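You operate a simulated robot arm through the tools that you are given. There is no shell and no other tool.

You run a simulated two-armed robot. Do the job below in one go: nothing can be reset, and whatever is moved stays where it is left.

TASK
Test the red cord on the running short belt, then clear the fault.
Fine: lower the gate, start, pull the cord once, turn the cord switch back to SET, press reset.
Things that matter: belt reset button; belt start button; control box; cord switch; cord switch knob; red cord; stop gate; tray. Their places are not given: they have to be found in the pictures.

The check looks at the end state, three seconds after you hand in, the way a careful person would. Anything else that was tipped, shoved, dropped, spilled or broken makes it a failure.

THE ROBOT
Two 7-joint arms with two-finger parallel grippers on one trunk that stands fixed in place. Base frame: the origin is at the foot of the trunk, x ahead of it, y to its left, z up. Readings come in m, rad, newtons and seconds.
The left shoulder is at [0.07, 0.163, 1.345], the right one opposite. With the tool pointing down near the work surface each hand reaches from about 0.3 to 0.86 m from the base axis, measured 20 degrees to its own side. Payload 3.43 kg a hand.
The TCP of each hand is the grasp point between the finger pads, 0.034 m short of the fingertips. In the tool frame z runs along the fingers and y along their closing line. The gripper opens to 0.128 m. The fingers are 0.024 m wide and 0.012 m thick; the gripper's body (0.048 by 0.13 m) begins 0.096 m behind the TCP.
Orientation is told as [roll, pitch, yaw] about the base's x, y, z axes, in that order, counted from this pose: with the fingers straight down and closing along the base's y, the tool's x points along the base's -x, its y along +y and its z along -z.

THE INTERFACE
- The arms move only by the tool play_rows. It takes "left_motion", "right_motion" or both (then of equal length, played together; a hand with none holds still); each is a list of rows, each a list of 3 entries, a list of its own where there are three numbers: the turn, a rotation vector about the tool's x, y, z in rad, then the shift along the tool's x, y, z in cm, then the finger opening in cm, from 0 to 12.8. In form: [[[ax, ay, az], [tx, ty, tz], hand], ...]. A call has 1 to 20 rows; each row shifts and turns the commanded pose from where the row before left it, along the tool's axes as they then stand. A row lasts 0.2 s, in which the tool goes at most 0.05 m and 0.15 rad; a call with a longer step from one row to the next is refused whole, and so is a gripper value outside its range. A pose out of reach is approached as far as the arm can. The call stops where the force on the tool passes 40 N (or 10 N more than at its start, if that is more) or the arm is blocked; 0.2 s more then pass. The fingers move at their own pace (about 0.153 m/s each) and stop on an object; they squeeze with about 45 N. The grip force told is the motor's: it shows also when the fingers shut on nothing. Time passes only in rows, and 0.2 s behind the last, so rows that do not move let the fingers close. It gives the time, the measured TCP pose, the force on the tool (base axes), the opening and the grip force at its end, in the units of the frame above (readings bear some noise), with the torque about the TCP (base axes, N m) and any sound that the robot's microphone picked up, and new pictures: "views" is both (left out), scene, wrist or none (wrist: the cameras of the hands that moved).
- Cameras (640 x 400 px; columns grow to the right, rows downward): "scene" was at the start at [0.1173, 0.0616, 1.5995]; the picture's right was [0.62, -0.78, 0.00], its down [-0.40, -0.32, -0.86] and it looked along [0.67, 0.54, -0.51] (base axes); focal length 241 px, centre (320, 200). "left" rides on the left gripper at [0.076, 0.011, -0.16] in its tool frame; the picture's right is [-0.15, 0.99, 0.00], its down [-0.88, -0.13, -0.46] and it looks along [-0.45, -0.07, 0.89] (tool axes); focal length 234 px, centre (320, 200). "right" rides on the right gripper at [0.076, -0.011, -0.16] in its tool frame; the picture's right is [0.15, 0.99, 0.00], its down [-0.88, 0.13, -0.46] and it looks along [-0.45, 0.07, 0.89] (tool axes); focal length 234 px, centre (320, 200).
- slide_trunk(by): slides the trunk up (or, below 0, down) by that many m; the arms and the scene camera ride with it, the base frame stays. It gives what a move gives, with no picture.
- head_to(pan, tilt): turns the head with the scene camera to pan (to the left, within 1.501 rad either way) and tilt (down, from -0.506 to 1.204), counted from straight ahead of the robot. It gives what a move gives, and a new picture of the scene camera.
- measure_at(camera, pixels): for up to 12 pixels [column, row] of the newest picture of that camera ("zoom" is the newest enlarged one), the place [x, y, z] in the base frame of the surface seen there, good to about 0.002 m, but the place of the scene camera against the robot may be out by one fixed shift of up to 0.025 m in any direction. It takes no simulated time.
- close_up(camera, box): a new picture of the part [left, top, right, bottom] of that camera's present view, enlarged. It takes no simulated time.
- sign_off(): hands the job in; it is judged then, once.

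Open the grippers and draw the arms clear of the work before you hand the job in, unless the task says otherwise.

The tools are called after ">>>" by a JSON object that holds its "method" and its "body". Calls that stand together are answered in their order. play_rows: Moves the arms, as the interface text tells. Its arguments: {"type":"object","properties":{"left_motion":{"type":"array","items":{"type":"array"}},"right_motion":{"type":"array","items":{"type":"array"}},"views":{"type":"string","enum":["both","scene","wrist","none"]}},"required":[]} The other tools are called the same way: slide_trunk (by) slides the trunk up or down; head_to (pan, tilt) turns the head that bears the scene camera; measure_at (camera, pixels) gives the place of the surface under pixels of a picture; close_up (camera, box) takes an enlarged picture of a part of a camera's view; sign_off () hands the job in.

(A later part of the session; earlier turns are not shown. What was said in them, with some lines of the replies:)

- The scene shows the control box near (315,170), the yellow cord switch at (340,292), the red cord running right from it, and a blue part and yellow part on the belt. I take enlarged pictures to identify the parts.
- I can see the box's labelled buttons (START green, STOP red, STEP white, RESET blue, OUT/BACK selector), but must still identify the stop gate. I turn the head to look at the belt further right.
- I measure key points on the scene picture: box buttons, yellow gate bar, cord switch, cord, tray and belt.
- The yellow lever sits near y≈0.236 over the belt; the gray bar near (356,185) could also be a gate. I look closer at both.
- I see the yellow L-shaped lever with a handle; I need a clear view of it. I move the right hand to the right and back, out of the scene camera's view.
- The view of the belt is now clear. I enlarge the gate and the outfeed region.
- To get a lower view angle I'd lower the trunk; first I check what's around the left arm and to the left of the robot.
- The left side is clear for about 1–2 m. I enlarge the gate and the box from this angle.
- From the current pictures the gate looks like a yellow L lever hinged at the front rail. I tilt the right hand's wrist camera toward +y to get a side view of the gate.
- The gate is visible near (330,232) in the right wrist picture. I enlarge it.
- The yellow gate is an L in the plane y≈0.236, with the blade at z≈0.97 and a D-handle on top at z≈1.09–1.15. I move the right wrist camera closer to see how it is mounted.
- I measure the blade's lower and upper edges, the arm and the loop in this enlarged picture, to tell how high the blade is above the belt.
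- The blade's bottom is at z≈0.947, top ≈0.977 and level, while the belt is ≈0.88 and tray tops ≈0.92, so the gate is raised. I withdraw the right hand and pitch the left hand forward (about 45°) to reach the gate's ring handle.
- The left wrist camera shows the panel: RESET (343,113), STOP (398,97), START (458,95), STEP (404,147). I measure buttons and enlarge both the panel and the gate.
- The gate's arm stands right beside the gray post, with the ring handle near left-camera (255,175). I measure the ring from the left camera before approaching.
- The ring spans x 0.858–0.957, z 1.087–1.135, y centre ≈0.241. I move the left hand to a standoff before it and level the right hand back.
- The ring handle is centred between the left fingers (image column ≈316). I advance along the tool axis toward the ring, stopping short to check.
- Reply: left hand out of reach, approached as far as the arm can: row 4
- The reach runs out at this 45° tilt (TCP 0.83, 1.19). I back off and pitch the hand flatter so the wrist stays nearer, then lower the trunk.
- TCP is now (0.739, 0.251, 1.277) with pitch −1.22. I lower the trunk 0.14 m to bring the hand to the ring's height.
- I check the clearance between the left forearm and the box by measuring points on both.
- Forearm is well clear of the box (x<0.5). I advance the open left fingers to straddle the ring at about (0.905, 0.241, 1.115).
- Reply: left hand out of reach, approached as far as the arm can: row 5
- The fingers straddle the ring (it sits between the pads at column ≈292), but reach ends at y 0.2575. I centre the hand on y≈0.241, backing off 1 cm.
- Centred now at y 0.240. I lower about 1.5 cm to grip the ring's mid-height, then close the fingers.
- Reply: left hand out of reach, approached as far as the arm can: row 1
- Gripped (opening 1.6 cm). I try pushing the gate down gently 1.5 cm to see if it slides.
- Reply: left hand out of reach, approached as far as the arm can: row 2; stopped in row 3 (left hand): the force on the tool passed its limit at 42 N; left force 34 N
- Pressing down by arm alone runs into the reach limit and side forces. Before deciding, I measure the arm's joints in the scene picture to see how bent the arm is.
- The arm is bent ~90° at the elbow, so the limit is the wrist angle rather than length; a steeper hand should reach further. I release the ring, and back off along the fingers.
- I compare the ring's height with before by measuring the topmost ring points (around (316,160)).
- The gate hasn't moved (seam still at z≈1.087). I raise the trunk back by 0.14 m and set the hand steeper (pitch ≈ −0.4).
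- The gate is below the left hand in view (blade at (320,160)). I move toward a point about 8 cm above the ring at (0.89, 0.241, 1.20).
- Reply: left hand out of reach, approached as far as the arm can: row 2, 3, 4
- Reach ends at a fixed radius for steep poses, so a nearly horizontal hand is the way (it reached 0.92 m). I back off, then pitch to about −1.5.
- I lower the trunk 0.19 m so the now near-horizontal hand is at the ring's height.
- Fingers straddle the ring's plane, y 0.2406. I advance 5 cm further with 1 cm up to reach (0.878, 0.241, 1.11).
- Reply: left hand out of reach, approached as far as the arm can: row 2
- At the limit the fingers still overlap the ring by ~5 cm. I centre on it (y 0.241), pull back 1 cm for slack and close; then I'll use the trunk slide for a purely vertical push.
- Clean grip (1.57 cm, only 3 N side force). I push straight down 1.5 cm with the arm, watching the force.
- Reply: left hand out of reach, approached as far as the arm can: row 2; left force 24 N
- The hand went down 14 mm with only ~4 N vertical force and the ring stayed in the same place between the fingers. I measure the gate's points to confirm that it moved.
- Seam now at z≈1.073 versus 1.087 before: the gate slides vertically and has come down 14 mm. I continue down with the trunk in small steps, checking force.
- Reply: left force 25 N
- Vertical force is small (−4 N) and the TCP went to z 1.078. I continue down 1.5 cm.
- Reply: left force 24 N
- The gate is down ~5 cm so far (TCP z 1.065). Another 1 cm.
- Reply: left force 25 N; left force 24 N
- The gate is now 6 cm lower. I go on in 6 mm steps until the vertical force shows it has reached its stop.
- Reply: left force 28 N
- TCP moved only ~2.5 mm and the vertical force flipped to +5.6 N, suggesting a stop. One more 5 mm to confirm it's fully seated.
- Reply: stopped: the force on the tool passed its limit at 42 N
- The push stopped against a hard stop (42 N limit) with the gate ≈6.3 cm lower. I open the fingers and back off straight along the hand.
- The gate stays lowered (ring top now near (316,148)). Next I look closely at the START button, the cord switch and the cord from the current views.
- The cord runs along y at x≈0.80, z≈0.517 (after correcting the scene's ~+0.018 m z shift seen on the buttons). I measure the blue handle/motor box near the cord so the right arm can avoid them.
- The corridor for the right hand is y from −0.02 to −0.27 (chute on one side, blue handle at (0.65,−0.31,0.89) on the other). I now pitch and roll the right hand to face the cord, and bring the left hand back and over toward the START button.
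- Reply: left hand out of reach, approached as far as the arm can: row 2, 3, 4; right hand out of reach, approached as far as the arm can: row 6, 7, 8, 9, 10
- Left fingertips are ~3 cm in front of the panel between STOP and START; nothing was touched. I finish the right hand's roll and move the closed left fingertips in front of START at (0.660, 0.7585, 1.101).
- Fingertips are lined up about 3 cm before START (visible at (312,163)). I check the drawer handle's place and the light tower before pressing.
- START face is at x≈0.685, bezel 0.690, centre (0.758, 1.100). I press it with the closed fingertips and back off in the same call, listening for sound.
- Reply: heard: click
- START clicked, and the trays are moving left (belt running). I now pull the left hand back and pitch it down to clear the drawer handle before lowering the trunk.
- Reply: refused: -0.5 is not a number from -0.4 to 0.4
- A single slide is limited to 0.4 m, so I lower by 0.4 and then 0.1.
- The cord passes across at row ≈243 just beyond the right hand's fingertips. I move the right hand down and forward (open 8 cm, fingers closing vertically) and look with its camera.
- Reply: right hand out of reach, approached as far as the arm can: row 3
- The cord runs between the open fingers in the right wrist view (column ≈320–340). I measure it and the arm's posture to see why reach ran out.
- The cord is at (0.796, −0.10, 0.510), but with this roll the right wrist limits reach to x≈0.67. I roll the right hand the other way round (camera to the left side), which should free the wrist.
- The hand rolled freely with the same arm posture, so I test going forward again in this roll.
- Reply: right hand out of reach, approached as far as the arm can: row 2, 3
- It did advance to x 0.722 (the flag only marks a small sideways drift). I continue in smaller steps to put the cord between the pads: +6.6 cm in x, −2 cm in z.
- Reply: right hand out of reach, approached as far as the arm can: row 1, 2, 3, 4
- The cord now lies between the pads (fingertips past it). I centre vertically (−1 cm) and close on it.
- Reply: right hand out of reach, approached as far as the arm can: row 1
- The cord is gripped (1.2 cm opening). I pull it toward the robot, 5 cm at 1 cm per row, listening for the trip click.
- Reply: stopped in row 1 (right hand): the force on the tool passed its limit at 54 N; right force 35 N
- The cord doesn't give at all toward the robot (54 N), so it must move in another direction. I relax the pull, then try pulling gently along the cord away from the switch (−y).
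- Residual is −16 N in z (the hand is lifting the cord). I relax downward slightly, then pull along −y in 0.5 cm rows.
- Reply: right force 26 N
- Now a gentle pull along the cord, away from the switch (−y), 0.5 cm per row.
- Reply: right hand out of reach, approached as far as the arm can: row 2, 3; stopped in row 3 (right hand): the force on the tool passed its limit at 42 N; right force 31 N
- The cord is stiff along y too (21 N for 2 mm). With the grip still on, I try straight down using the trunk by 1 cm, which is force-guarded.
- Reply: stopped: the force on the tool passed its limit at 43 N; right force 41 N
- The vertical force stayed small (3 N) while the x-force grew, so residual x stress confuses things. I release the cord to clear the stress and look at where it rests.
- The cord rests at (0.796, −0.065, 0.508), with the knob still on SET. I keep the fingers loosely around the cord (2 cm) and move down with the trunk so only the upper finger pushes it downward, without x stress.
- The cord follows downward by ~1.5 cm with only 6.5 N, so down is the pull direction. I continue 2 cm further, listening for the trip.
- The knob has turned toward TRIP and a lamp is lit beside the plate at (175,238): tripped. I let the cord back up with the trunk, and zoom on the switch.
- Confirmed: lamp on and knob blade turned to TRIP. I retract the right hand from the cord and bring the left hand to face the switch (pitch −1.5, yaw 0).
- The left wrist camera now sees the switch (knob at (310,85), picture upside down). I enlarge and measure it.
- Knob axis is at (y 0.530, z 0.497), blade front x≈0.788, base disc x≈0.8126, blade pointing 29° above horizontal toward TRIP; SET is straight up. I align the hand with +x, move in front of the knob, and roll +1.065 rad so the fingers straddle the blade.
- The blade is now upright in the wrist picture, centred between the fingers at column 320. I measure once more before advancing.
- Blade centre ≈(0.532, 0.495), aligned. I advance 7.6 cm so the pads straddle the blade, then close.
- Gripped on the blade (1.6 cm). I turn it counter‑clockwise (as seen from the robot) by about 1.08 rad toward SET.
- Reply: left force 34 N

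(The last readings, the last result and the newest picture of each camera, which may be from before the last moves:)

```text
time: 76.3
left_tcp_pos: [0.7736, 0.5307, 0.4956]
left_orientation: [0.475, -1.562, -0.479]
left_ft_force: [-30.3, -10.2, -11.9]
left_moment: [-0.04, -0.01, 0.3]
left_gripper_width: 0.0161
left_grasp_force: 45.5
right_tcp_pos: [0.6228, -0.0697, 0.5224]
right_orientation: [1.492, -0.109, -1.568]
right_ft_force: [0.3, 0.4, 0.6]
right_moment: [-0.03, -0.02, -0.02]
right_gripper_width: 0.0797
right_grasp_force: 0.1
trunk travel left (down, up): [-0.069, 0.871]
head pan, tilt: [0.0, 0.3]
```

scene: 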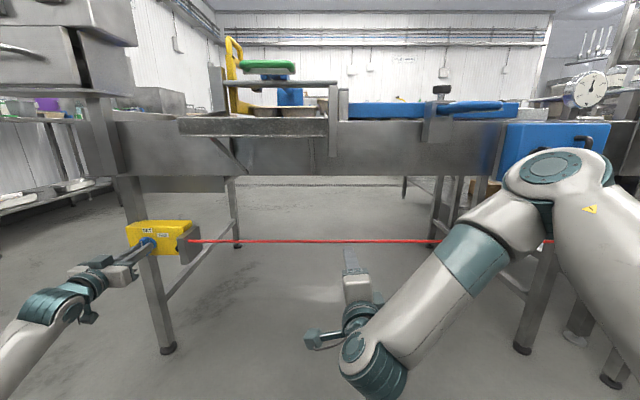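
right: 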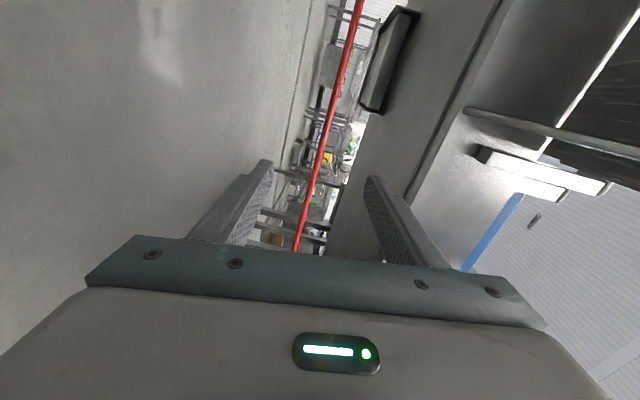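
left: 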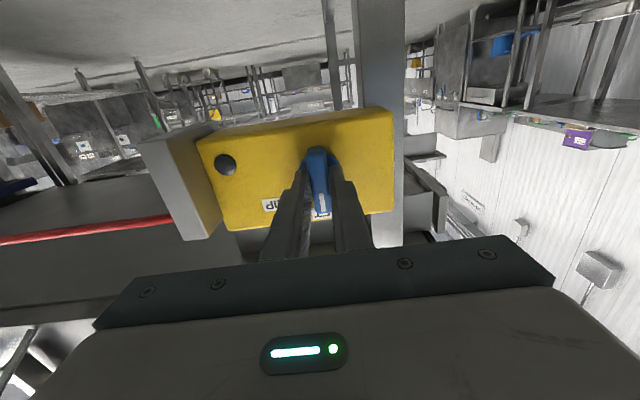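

The knob now points up to SET and its lamp at (225,163) has gone out. I open the fingers and back straight off.

>>> {"method": "play_rows", "body": {"left_motion": [[[0, 0, 0], [0, 0, 0], 3], [[0, 0, 0], [0, 0, 0], 5], [[0, 0, 0], [0, 0, -1.5], 5], [[0, 0, 0], [0, 0, -3], 5], [[0, 0, 0], [0, 0, -4], 5]], "views": "both"}}

>>> {"method": "close_up", "body": {"camera": "left", "box": [190, 40, 420, 240]}}

>>> {"method": "close_up", "body": {"camera": "scene", "box": [100, 195, 240, 285]}}

```text
time: 77.5
left_tcp_pos: [0.6869, 0.5284, 0.4983]
left_orientation: [0.734, -1.562, -0.738]
left_ft_force: [0.7, 0.8, 0.2]
left_moment: [-0.03, 0.01, -0.04]
left_gripper_width: 0.0498
left_grasp_force: 0.1
right_tcp_pos: [0.6216, -0.0703, 0.5217]
right_orientation: [1.492, -0.108, -1.569]
right_ft_force: [0.8, -0.5, -0.1]
right_moment: [-0.02, 0.01, 0.01]
right_gripper_width: 0.0801
right_grasp_force: 0.0
trunk travel left (down, up): [-0.069, 0.871]
head pan, tilt: [0.0, 0.3]
```

scene: 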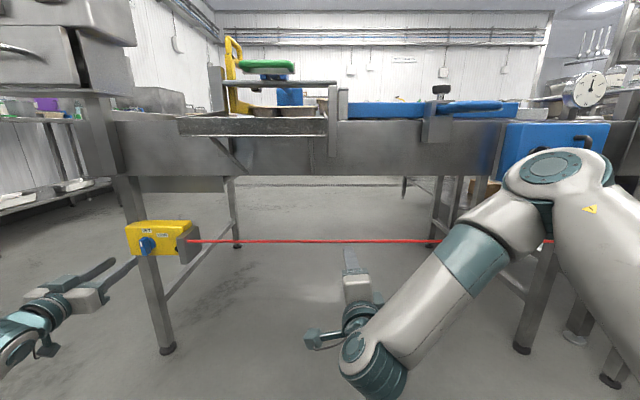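
left: 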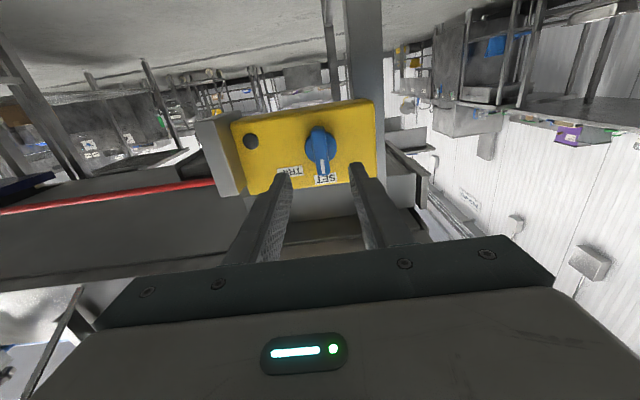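

```text
2.00 times, centred on (305, 140) of left
```

zoom: 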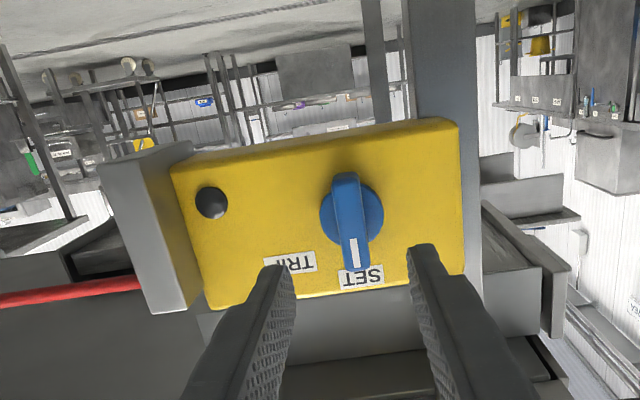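

```text
4.44 times, centred on (170, 240) of scene
```

zoom: 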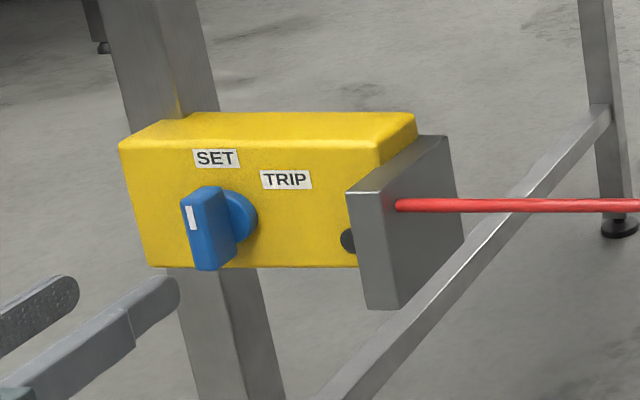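

The knob is on SET with its lamp out, just as it began. I measure its blade to see that it is truly upright.

>>> {"method": "measure_at", "body": {"camera": "left", "pixels": [[322, 170], [321, 160], [320, 150], [319, 140], [318, 131], [322, 174]]}}

```text
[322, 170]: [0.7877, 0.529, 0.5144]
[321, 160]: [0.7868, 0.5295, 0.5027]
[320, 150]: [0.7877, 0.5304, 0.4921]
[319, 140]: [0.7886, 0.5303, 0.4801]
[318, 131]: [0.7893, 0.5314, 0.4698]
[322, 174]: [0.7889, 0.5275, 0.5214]
```

Blade is upright within ~3°. Now I retract and tilt both hands to clear the chute and the drawer before raising the trunk for RESET.

>>> {"method": "play_rows", "body": {"left_motion": [[[0, 0.1, 0], [0, 0, -4], 4], [[0, 0.15, 0], [0, 0, -4], 2], [[0, 0.15, 0], [0, 0, -4], 0], [[0, 0.15, 0], [0, 0, -4], 0], [[0, 0.15, 0], [0, 0, -3], 0], [[0, 0, 0], [0, 0, 0], 0], [[0, 0, 0], [0, 0, 0], 0]], "right_motion": [[[0, 0, 0], [-3.5, -0.4, 0], 8], [[0.1, 0, 0], [-3.0, -0.3, -1.5], 8], [[0.14, 0, 0], [0, 0, -3], 8], [[0.14, 0, 0], [0, 0, -3], 8], [[0.14, 0, 0], [0, 0, -3], 8], [[0.14, 0, 0], [0, 0, -3], 8], [[0.14, 0, 0], [0, 0, -3], 8]]}}

```text
time: 79.1
left_tcp_pos: [0.5065, 0.5326, 0.5437]
left_orientation: [0.009, -0.866, -0.012]
left_ft_force: [1.0, 0.4, -0.6]
left_moment: [0.0, -0.01, 0.02]
left_gripper_width: 0.0001
left_grasp_force: 33.0
right_tcp_pos: [0.4891, -0.1239, 0.5897]
right_orientation: [0.692, -0.107, -1.567]
right_ft_force: [0.4, 1.0, -0.2]
right_moment: [-0.04, -0.01, -0.03]
right_gripper_width: 0.08
right_grasp_force: 0.1
right hand out of reach, approached as far as the arm can: row 3, 4
trunk travel left (down, up): [-0.069, 0.871]
head pan, tilt: [0.0, 0.3]
```

scene: 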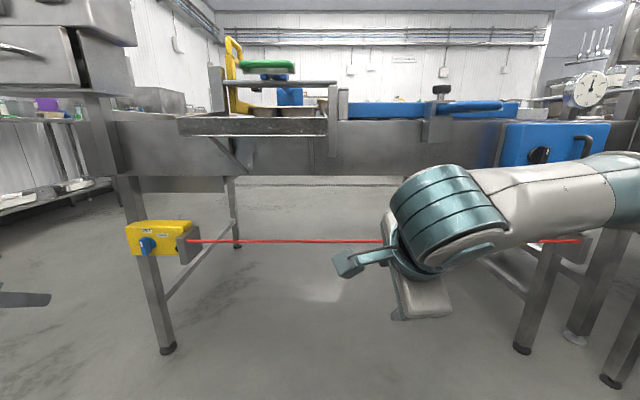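
right: 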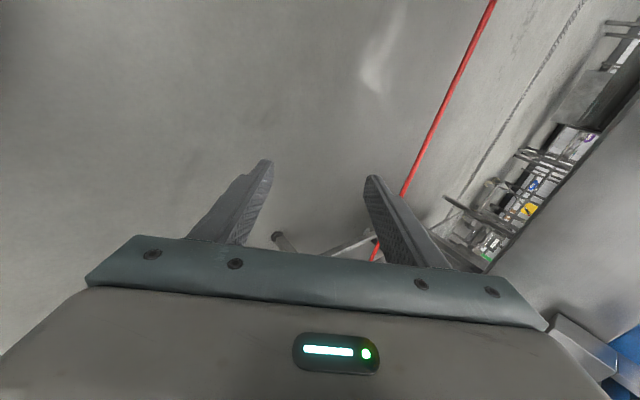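
left: 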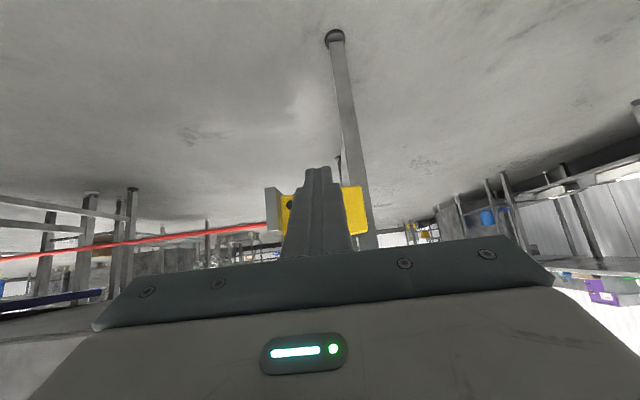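

Both hands are back. I check the right forearm's forward extent against the D-handle (x≈0.64) before raising.

>>> {"method": "measure_at", "body": {"camera": "scene", "pixels": [[450, 200], [520, 190], [560, 185], [610, 180], [420, 300], [440, 300], [345, 262], [610, 215]]}}

```text
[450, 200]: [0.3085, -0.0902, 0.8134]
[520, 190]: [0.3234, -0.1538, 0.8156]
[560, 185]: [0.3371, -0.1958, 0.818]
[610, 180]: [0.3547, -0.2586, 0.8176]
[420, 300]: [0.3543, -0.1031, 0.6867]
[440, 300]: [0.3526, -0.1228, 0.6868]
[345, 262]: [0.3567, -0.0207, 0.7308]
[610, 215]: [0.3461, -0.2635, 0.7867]
```

The right forearm stays at x<0.4, well clear. I raise the trunk 0.4 and then 0.1.

>>> {"method": "slide_trunk", "body": {"by": 0.4}}

>>> {"method": "slide_trunk", "body": {"by": 0.1}}

>>> {"method": "head_to", "body": {"pan": 0.5, "tilt": 0.5}}

```text
time: 82.9
left_tcp_pos: [0.5063, 0.5315, 0.9429]
left_orientation: [0.01, -0.865, -0.011]
left_ft_force: [-0.1, -1.0, -0.5]
left_moment: [0.01, -0.01, -0.02]
left_gripper_width: 0.0
left_grasp_force: 32.6
right_tcp_pos: [0.4893, -0.1248, 0.9897]
right_orientation: [0.692, -0.107, -1.567]
right_ft_force: [-1.2, 0.1, -0.8]
right_moment: [-0.01, 0.0, -0.03]
right_gripper_width: 0.0801
right_grasp_force: 0.1
trunk travel left (down, up): [-0.469, 0.471]
head pan, tilt: [0.0, 0.3]
```

```text
time: 84.2
left_tcp_pos: [0.5066, 0.5318, 1.0443]
left_orientation: [0.009, -0.865, -0.01]
left_ft_force: [-0.6, 0.2, -0.5]
left_moment: [-0.03, 0.01, 0.04]
left_gripper_width: 0.0
left_grasp_force: 33.3
right_tcp_pos: [0.4894, -0.1245, 1.0891]
right_orientation: [0.694, -0.108, -1.568]
right_ft_force: [-0.6, 0.2, 0.3]
right_moment: [0.02, 0.01, -0.02]
right_gripper_width: 0.0799
right_grasp_force: 0.1
trunk travel left (down, up): [-0.569, 0.371]
head pan, tilt: [0.0, 0.3]
```

```text
time: 85.2
left_tcp_pos: [0.5064, 0.5314, 1.0436]
left_orientation: [0.009, -0.865, -0.01]
left_ft_force: [-0.9, 0.1, 0.8]
left_moment: [0.02, 0.05, 0.04]
left_gripper_width: 0.0
left_grasp_force: 33.0
right_tcp_pos: [0.4892, -0.1243, 1.0882]
right_orientation: [0.693, -0.109, -1.568]
right_ft_force: [0.2, 0.6, 0.1]
right_moment: [0.02, -0.01, -0.02]
right_gripper_width: 0.0801
right_grasp_force: 0.0
trunk travel left (down, up): [-0.569, 0.371]
head pan, tilt: [0.499, 0.499]
```

scene: 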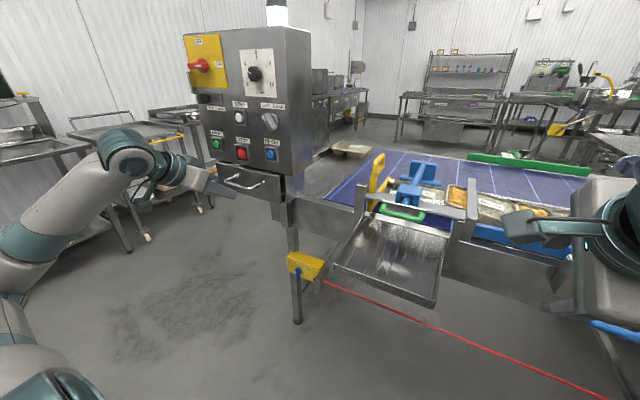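

The box panel is clear, RESET at (270,155). I raise the left hand 6 cm and pitch it level to face RESET.

>>> {"method": "play_rows", "body": {"left_motion": [[[0, 0, 0], [-2.3, -0.5, -1.95], 0], [[0, 0, 0], [-2.3, -0.5, -1.95], 0], [[0, -0.128, 0], [0, 0, 0], 0], [[0, -0.128, 0], [0, 0, 0], 0], [[0, -0.128, 0], [0, 0, 0], 0], [[0, -0.128, 0], [0, 0, 0], 0], [[0, -0.128, 0], [0, 0, 0], 0]]}}

>>> {"method": "close_up", "body": {"camera": "scene", "box": [340, 130, 580, 280]}}

```text
time: 86.8
left_tcp_pos: [0.5061, 0.5221, 1.1039]
left_orientation: [0.086, -1.508, -0.088]
left_ft_force: [0.3, 0.2, 0.5]
left_moment: [-0.02, -0.01, -0.02]
left_gripper_width: 0.0
left_grasp_force: 33.4
right_tcp_pos: [0.4892, -0.1244, 1.0903]
right_orientation: [0.693, -0.109, -1.566]
right_ft_force: [-0.8, -0.1, -0.3]
right_moment: [-0.01, -0.02, -0.01]
right_gripper_width: 0.0803
right_grasp_force: 0.1
trunk travel left (down, up): [-0.569, 0.371]
head pan, tilt: [0.499, 0.499]
```

scene: 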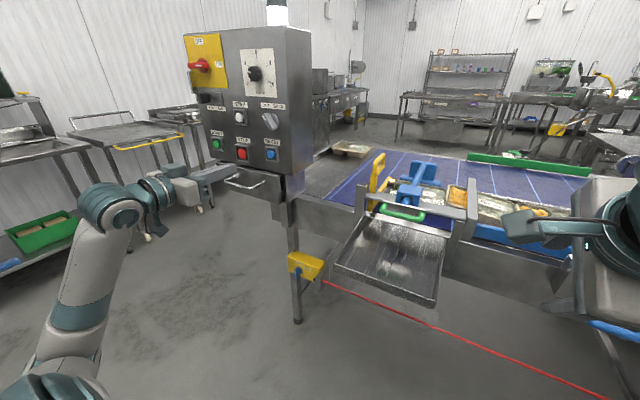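
left: 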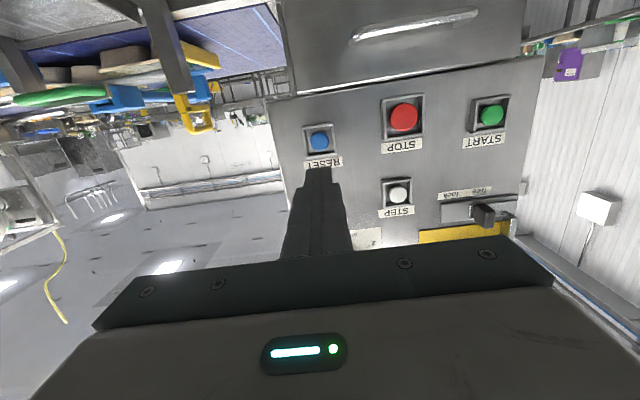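

```text
2.67 times, centred on (460, 205) of scene
```

zoom: 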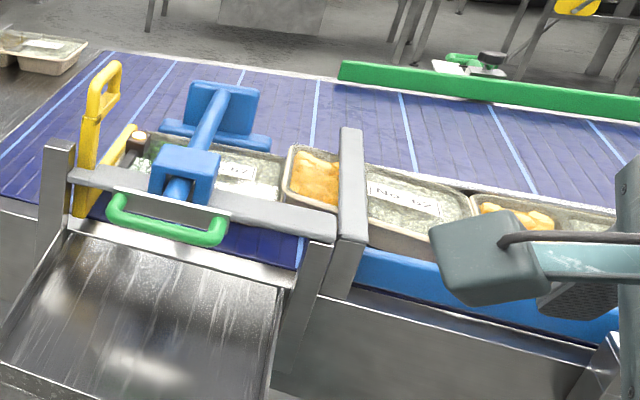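

Trays stand queued at the lowered gate and the belt has stopped. I measure the RESET button at (320,140) in the left wrist view.

>>> {"method": "measure_at", "body": {"camera": "left", "pixels": [[320, 140], [312, 138], [328, 138], [320, 133], [320, 148], [307, 150], [334, 145], [305, 128], [334, 128]]}}

```text
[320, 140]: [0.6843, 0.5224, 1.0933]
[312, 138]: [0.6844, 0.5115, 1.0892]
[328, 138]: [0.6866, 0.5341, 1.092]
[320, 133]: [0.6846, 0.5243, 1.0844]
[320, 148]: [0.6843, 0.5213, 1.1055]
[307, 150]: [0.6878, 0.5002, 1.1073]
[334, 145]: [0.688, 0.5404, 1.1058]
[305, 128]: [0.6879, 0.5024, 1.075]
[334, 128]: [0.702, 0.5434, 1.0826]
```

RESET centre ≈(0.684, 0.5215, 1.099). I approach, press about 8 mm, hold, and back off.

>>> {"method": "play_rows", "body": {"left_motion": [[[0, 0, 0], [-0.22, 0, 4.5], 0], [[0, 0, 0], [-0.22, 0, 4.5], 0], [[0, 0, 0], [-0.22, -0.05, 4.5], 0], [[0, 0, 0], [-0.04, 0, 0.6], 0], [[0, 0, 0], [-0.04, 0, 0.6], 0], [[0, 0, 0], [-0.03, 0, 0.5], 0], [[0, 0, 0], [0, 0, 0], 0], [[0, 0, 0], [0.1, 0, -2], 0], [[0, 0, 0], [0.1, 0, -4], 0]]}}

```text
time: 88.8
left_tcp_pos: [0.5955, 0.5215, 1.1022]
left_orientation: [0.093, -1.508, -0.098]
left_ft_force: [-0.5, -0.3, -0.3]
left_moment: [-0.01, 0.04, 0.01]
left_gripper_width: 0.0003
left_grasp_force: 33.5
right_tcp_pos: [0.4869, -0.1245, 1.0899]
right_orientation: [0.694, -0.108, -1.569]
right_ft_force: [0.1, 0.5, 0.2]
right_moment: [0.01, 0.02, 0.03]
right_gripper_width: 0.0798
right_grasp_force: 0.0
trunk travel left (down, up): [-0.569, 0.371]
head pan, tilt: [0.499, 0.499]
heard: click
```

scene: 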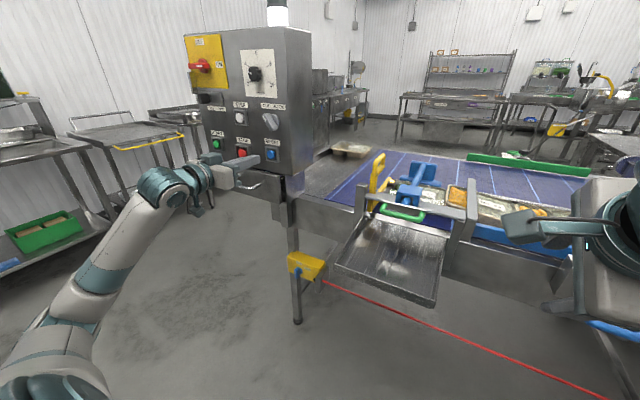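
left: 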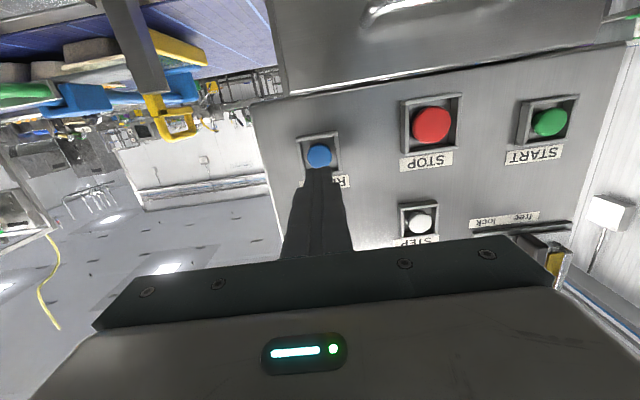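

Click heard on RESET. I look up at the light tower to check the fault has cleared.

>>> {"method": "head_to", "body": {"pan": 0.65, "tilt": 0.15}}

>>> {"method": "close_up", "body": {"camera": "scene", "box": [200, 40, 380, 240]}}

```text
time: 89.6
left_tcp_pos: [0.5971, 0.5213, 1.1005]
left_orientation: [0.08, -1.506, -0.086]
left_ft_force: [0.1, -0.5, -0.5]
left_moment: [-0.01, -0.02, -0.01]
left_gripper_width: 0.0002
left_grasp_force: 33.1
right_tcp_pos: [0.4888, -0.1246, 1.0889]
right_orientation: [0.693, -0.107, -1.569]
right_ft_force: [0.2, 0.9, -0.1]
right_moment: [-0.05, 0.05, 0.04]
right_gripper_width: 0.0799
right_grasp_force: 0.0
trunk travel left (down, up): [-0.569, 0.371]
head pan, tilt: [0.649, 0.15]
```

scene: 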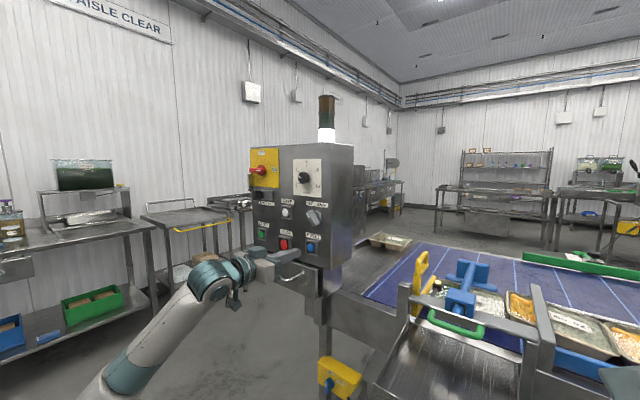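

```text
2.00 times, centred on (290, 140) of scene
```

zoom: 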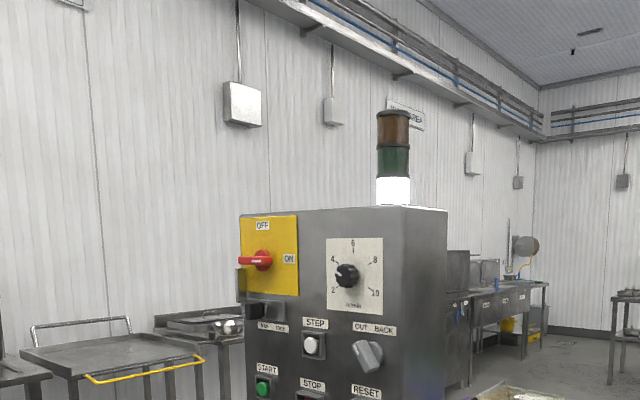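

The tower shows only the white lamp, as at the beginning (amber and green out). I draw the left hand back, open both grippers, and then re-check gate, trays and switch.

>>> {"method": "play_rows", "body": {"left_motion": [[[0, 0.1, 0], [0, 0, -3.5], 0], [[0, 0.15, 0], [0, 0, -3.5], 4], [[0, 0.15, 0], [0, 0, -3.5], 8], [[0, 0.15, 0], [0, 0, -3.5], 12], [[0, 0.15, 0], [0, 0, -3], 12.8], [[0, 0, 0], [0, 0, 0], 12.8]], "right_motion": [[[0, 0, 0], [0, 0, 0], 12], [[0, 0, 0], [0, 0, -2], 12.8], [[0, 0, 0], [0, 0, -2], 12.8], [[0, 0, 0], [0, 0, 0], 12.8], [[0, 0, 0], [0, 0, 0], 12.8], [[0, 0, 0], [0, 0, 0], 12.8]], "views": "none"}}

>>> {"method": "slide_trunk", "body": {"by": 0.24}}

>>> {"method": "head_to", "body": {"pan": 0.45, "tilt": 0.6}}

```text
time: 91.0
left_tcp_pos: [0.441, 0.5225, 1.1547]
left_orientation: [0.007, -0.804, -0.009]
left_ft_force: [0.0, 0.6, 0.2]
left_moment: [0.0, 0.01, 0.0]
left_gripper_width: 0.1282
left_grasp_force: 0.1
right_tcp_pos: [0.4628, -0.1199, 1.1201]
right_orientation: [0.69, -0.11, -1.569]
right_ft_force: [0.3, 0.6, -0.4]
right_moment: [0.01, 0.0, 0.01]
right_gripper_width: 0.1281
right_grasp_force: 0.0
trunk travel left (down, up): [-0.569, 0.371]
head pan, tilt: [0.649, 0.15]
```

```text
time: 93.5
left_tcp_pos: [0.4417, 0.522, 1.3958]
left_orientation: [0.007, -0.804, -0.011]
left_ft_force: [1.8, -0.4, -0.5]
left_moment: [0.03, -0.02, -0.02]
left_gripper_width: 0.1277
left_grasp_force: 0.0
right_tcp_pos: [0.4634, -0.1206, 1.3615]
right_orientation: [0.694, -0.108, -1.567]
right_ft_force: [-0.7, -0.6, 0.0]
right_moment: [-0.01, -0.01, 0.01]
right_gripper_width: 0.1279
right_grasp_force: 0.1
trunk travel left (down, up): [-0.809, 0.131]
head pan, tilt: [0.649, 0.15]
```

```text
time: 94.4
left_tcp_pos: [0.4415, 0.5218, 1.3953]
left_orientation: [0.007, -0.806, -0.011]
left_ft_force: [-0.5, -0.6, 0.0]
left_moment: [0.0, 0.01, -0.01]
left_gripper_width: 0.128
left_grasp_force: 0.0
right_tcp_pos: [0.4622, -0.1208, 1.3606]
right_orientation: [0.693, -0.109, -1.568]
right_ft_force: [-0.6, 0.4, 0.9]
right_moment: [-0.04, 0.01, 0.0]
right_gripper_width: 0.128
right_grasp_force: 0.2
trunk travel left (down, up): [-0.809, 0.131]
head pan, tilt: [0.45, 0.6]
```

scene: 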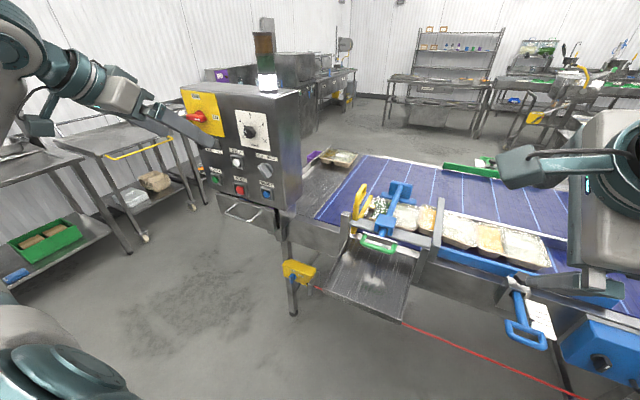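

>>> {"method": "close_up", "body": {"camera": "scene", "box": [310, 160, 560, 300]}}

>>> {"method": "close_up", "body": {"camera": "scene", "box": [265, 245, 345, 305]}}

>>> {"method": "close_up", "body": {"camera": "scene", "box": [170, 20, 310, 220]}}

```text
2.56 times, centred on (435, 230) of scene
```

zoom: 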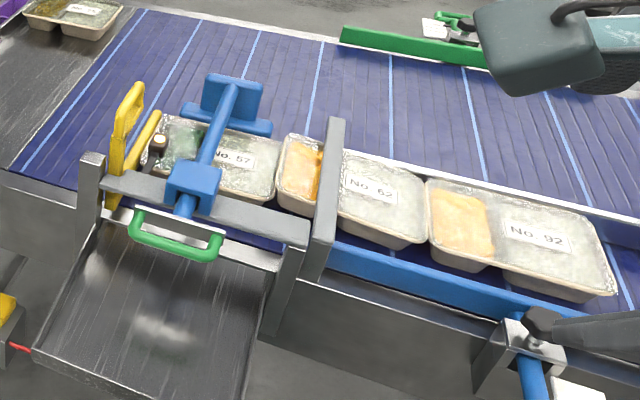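

```text
6.67 times, centred on (305, 275) of scene
```

zoom: 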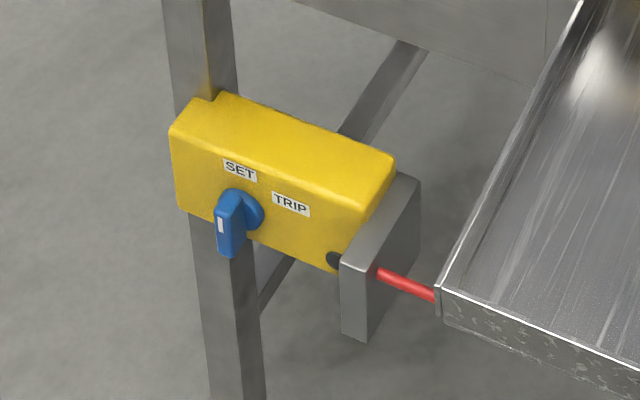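

```text
2.00 times, centred on (240, 120) of scene
```

zoom: 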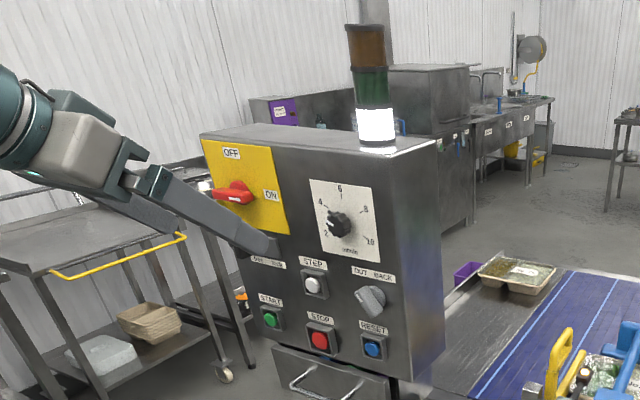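

Everything agrees: the gate is down with tray No. 57 resting against it and the others queued upright. The knob is on SET with its lamp out, the belt has stopped, the tower shows only white, and both grippers are open and clear. I hand the job in.

>>> {"method": "sign_off", "body": {}}

```text
The job is handed in.
```

The red cord test is done and the fault is cleared. I've handed the job in, and no verdict has come back yet.

- **Gate:** the yellow stop gate was raised about 6 cm. I lowered it onto its stop. Tray No. 57 now rests against it, with the other trays queued upright behind.
- **Start:** I pressed START once, heard a click, and the trays began to move.
- **Cord:** it gives only downward. My first tries toward the robot and along its length met a stiff cord and did not trip the switch. One pull down tripped it: the knob turned to TRIP and its lamp lit. I then eased the cord back up.
- **Cord switch:** I turned the knob back to SET. It measures within about 3° of upright and its lamp is out.
- **Reset:** I pressed RESET once and heard a click. The belt is stopped and the tower shows only the white lamp, as at the start.

I left both grippers open and drew the arms back clear of the belt and box. In the final pictures nothing else looked tipped, shoved or dropped.
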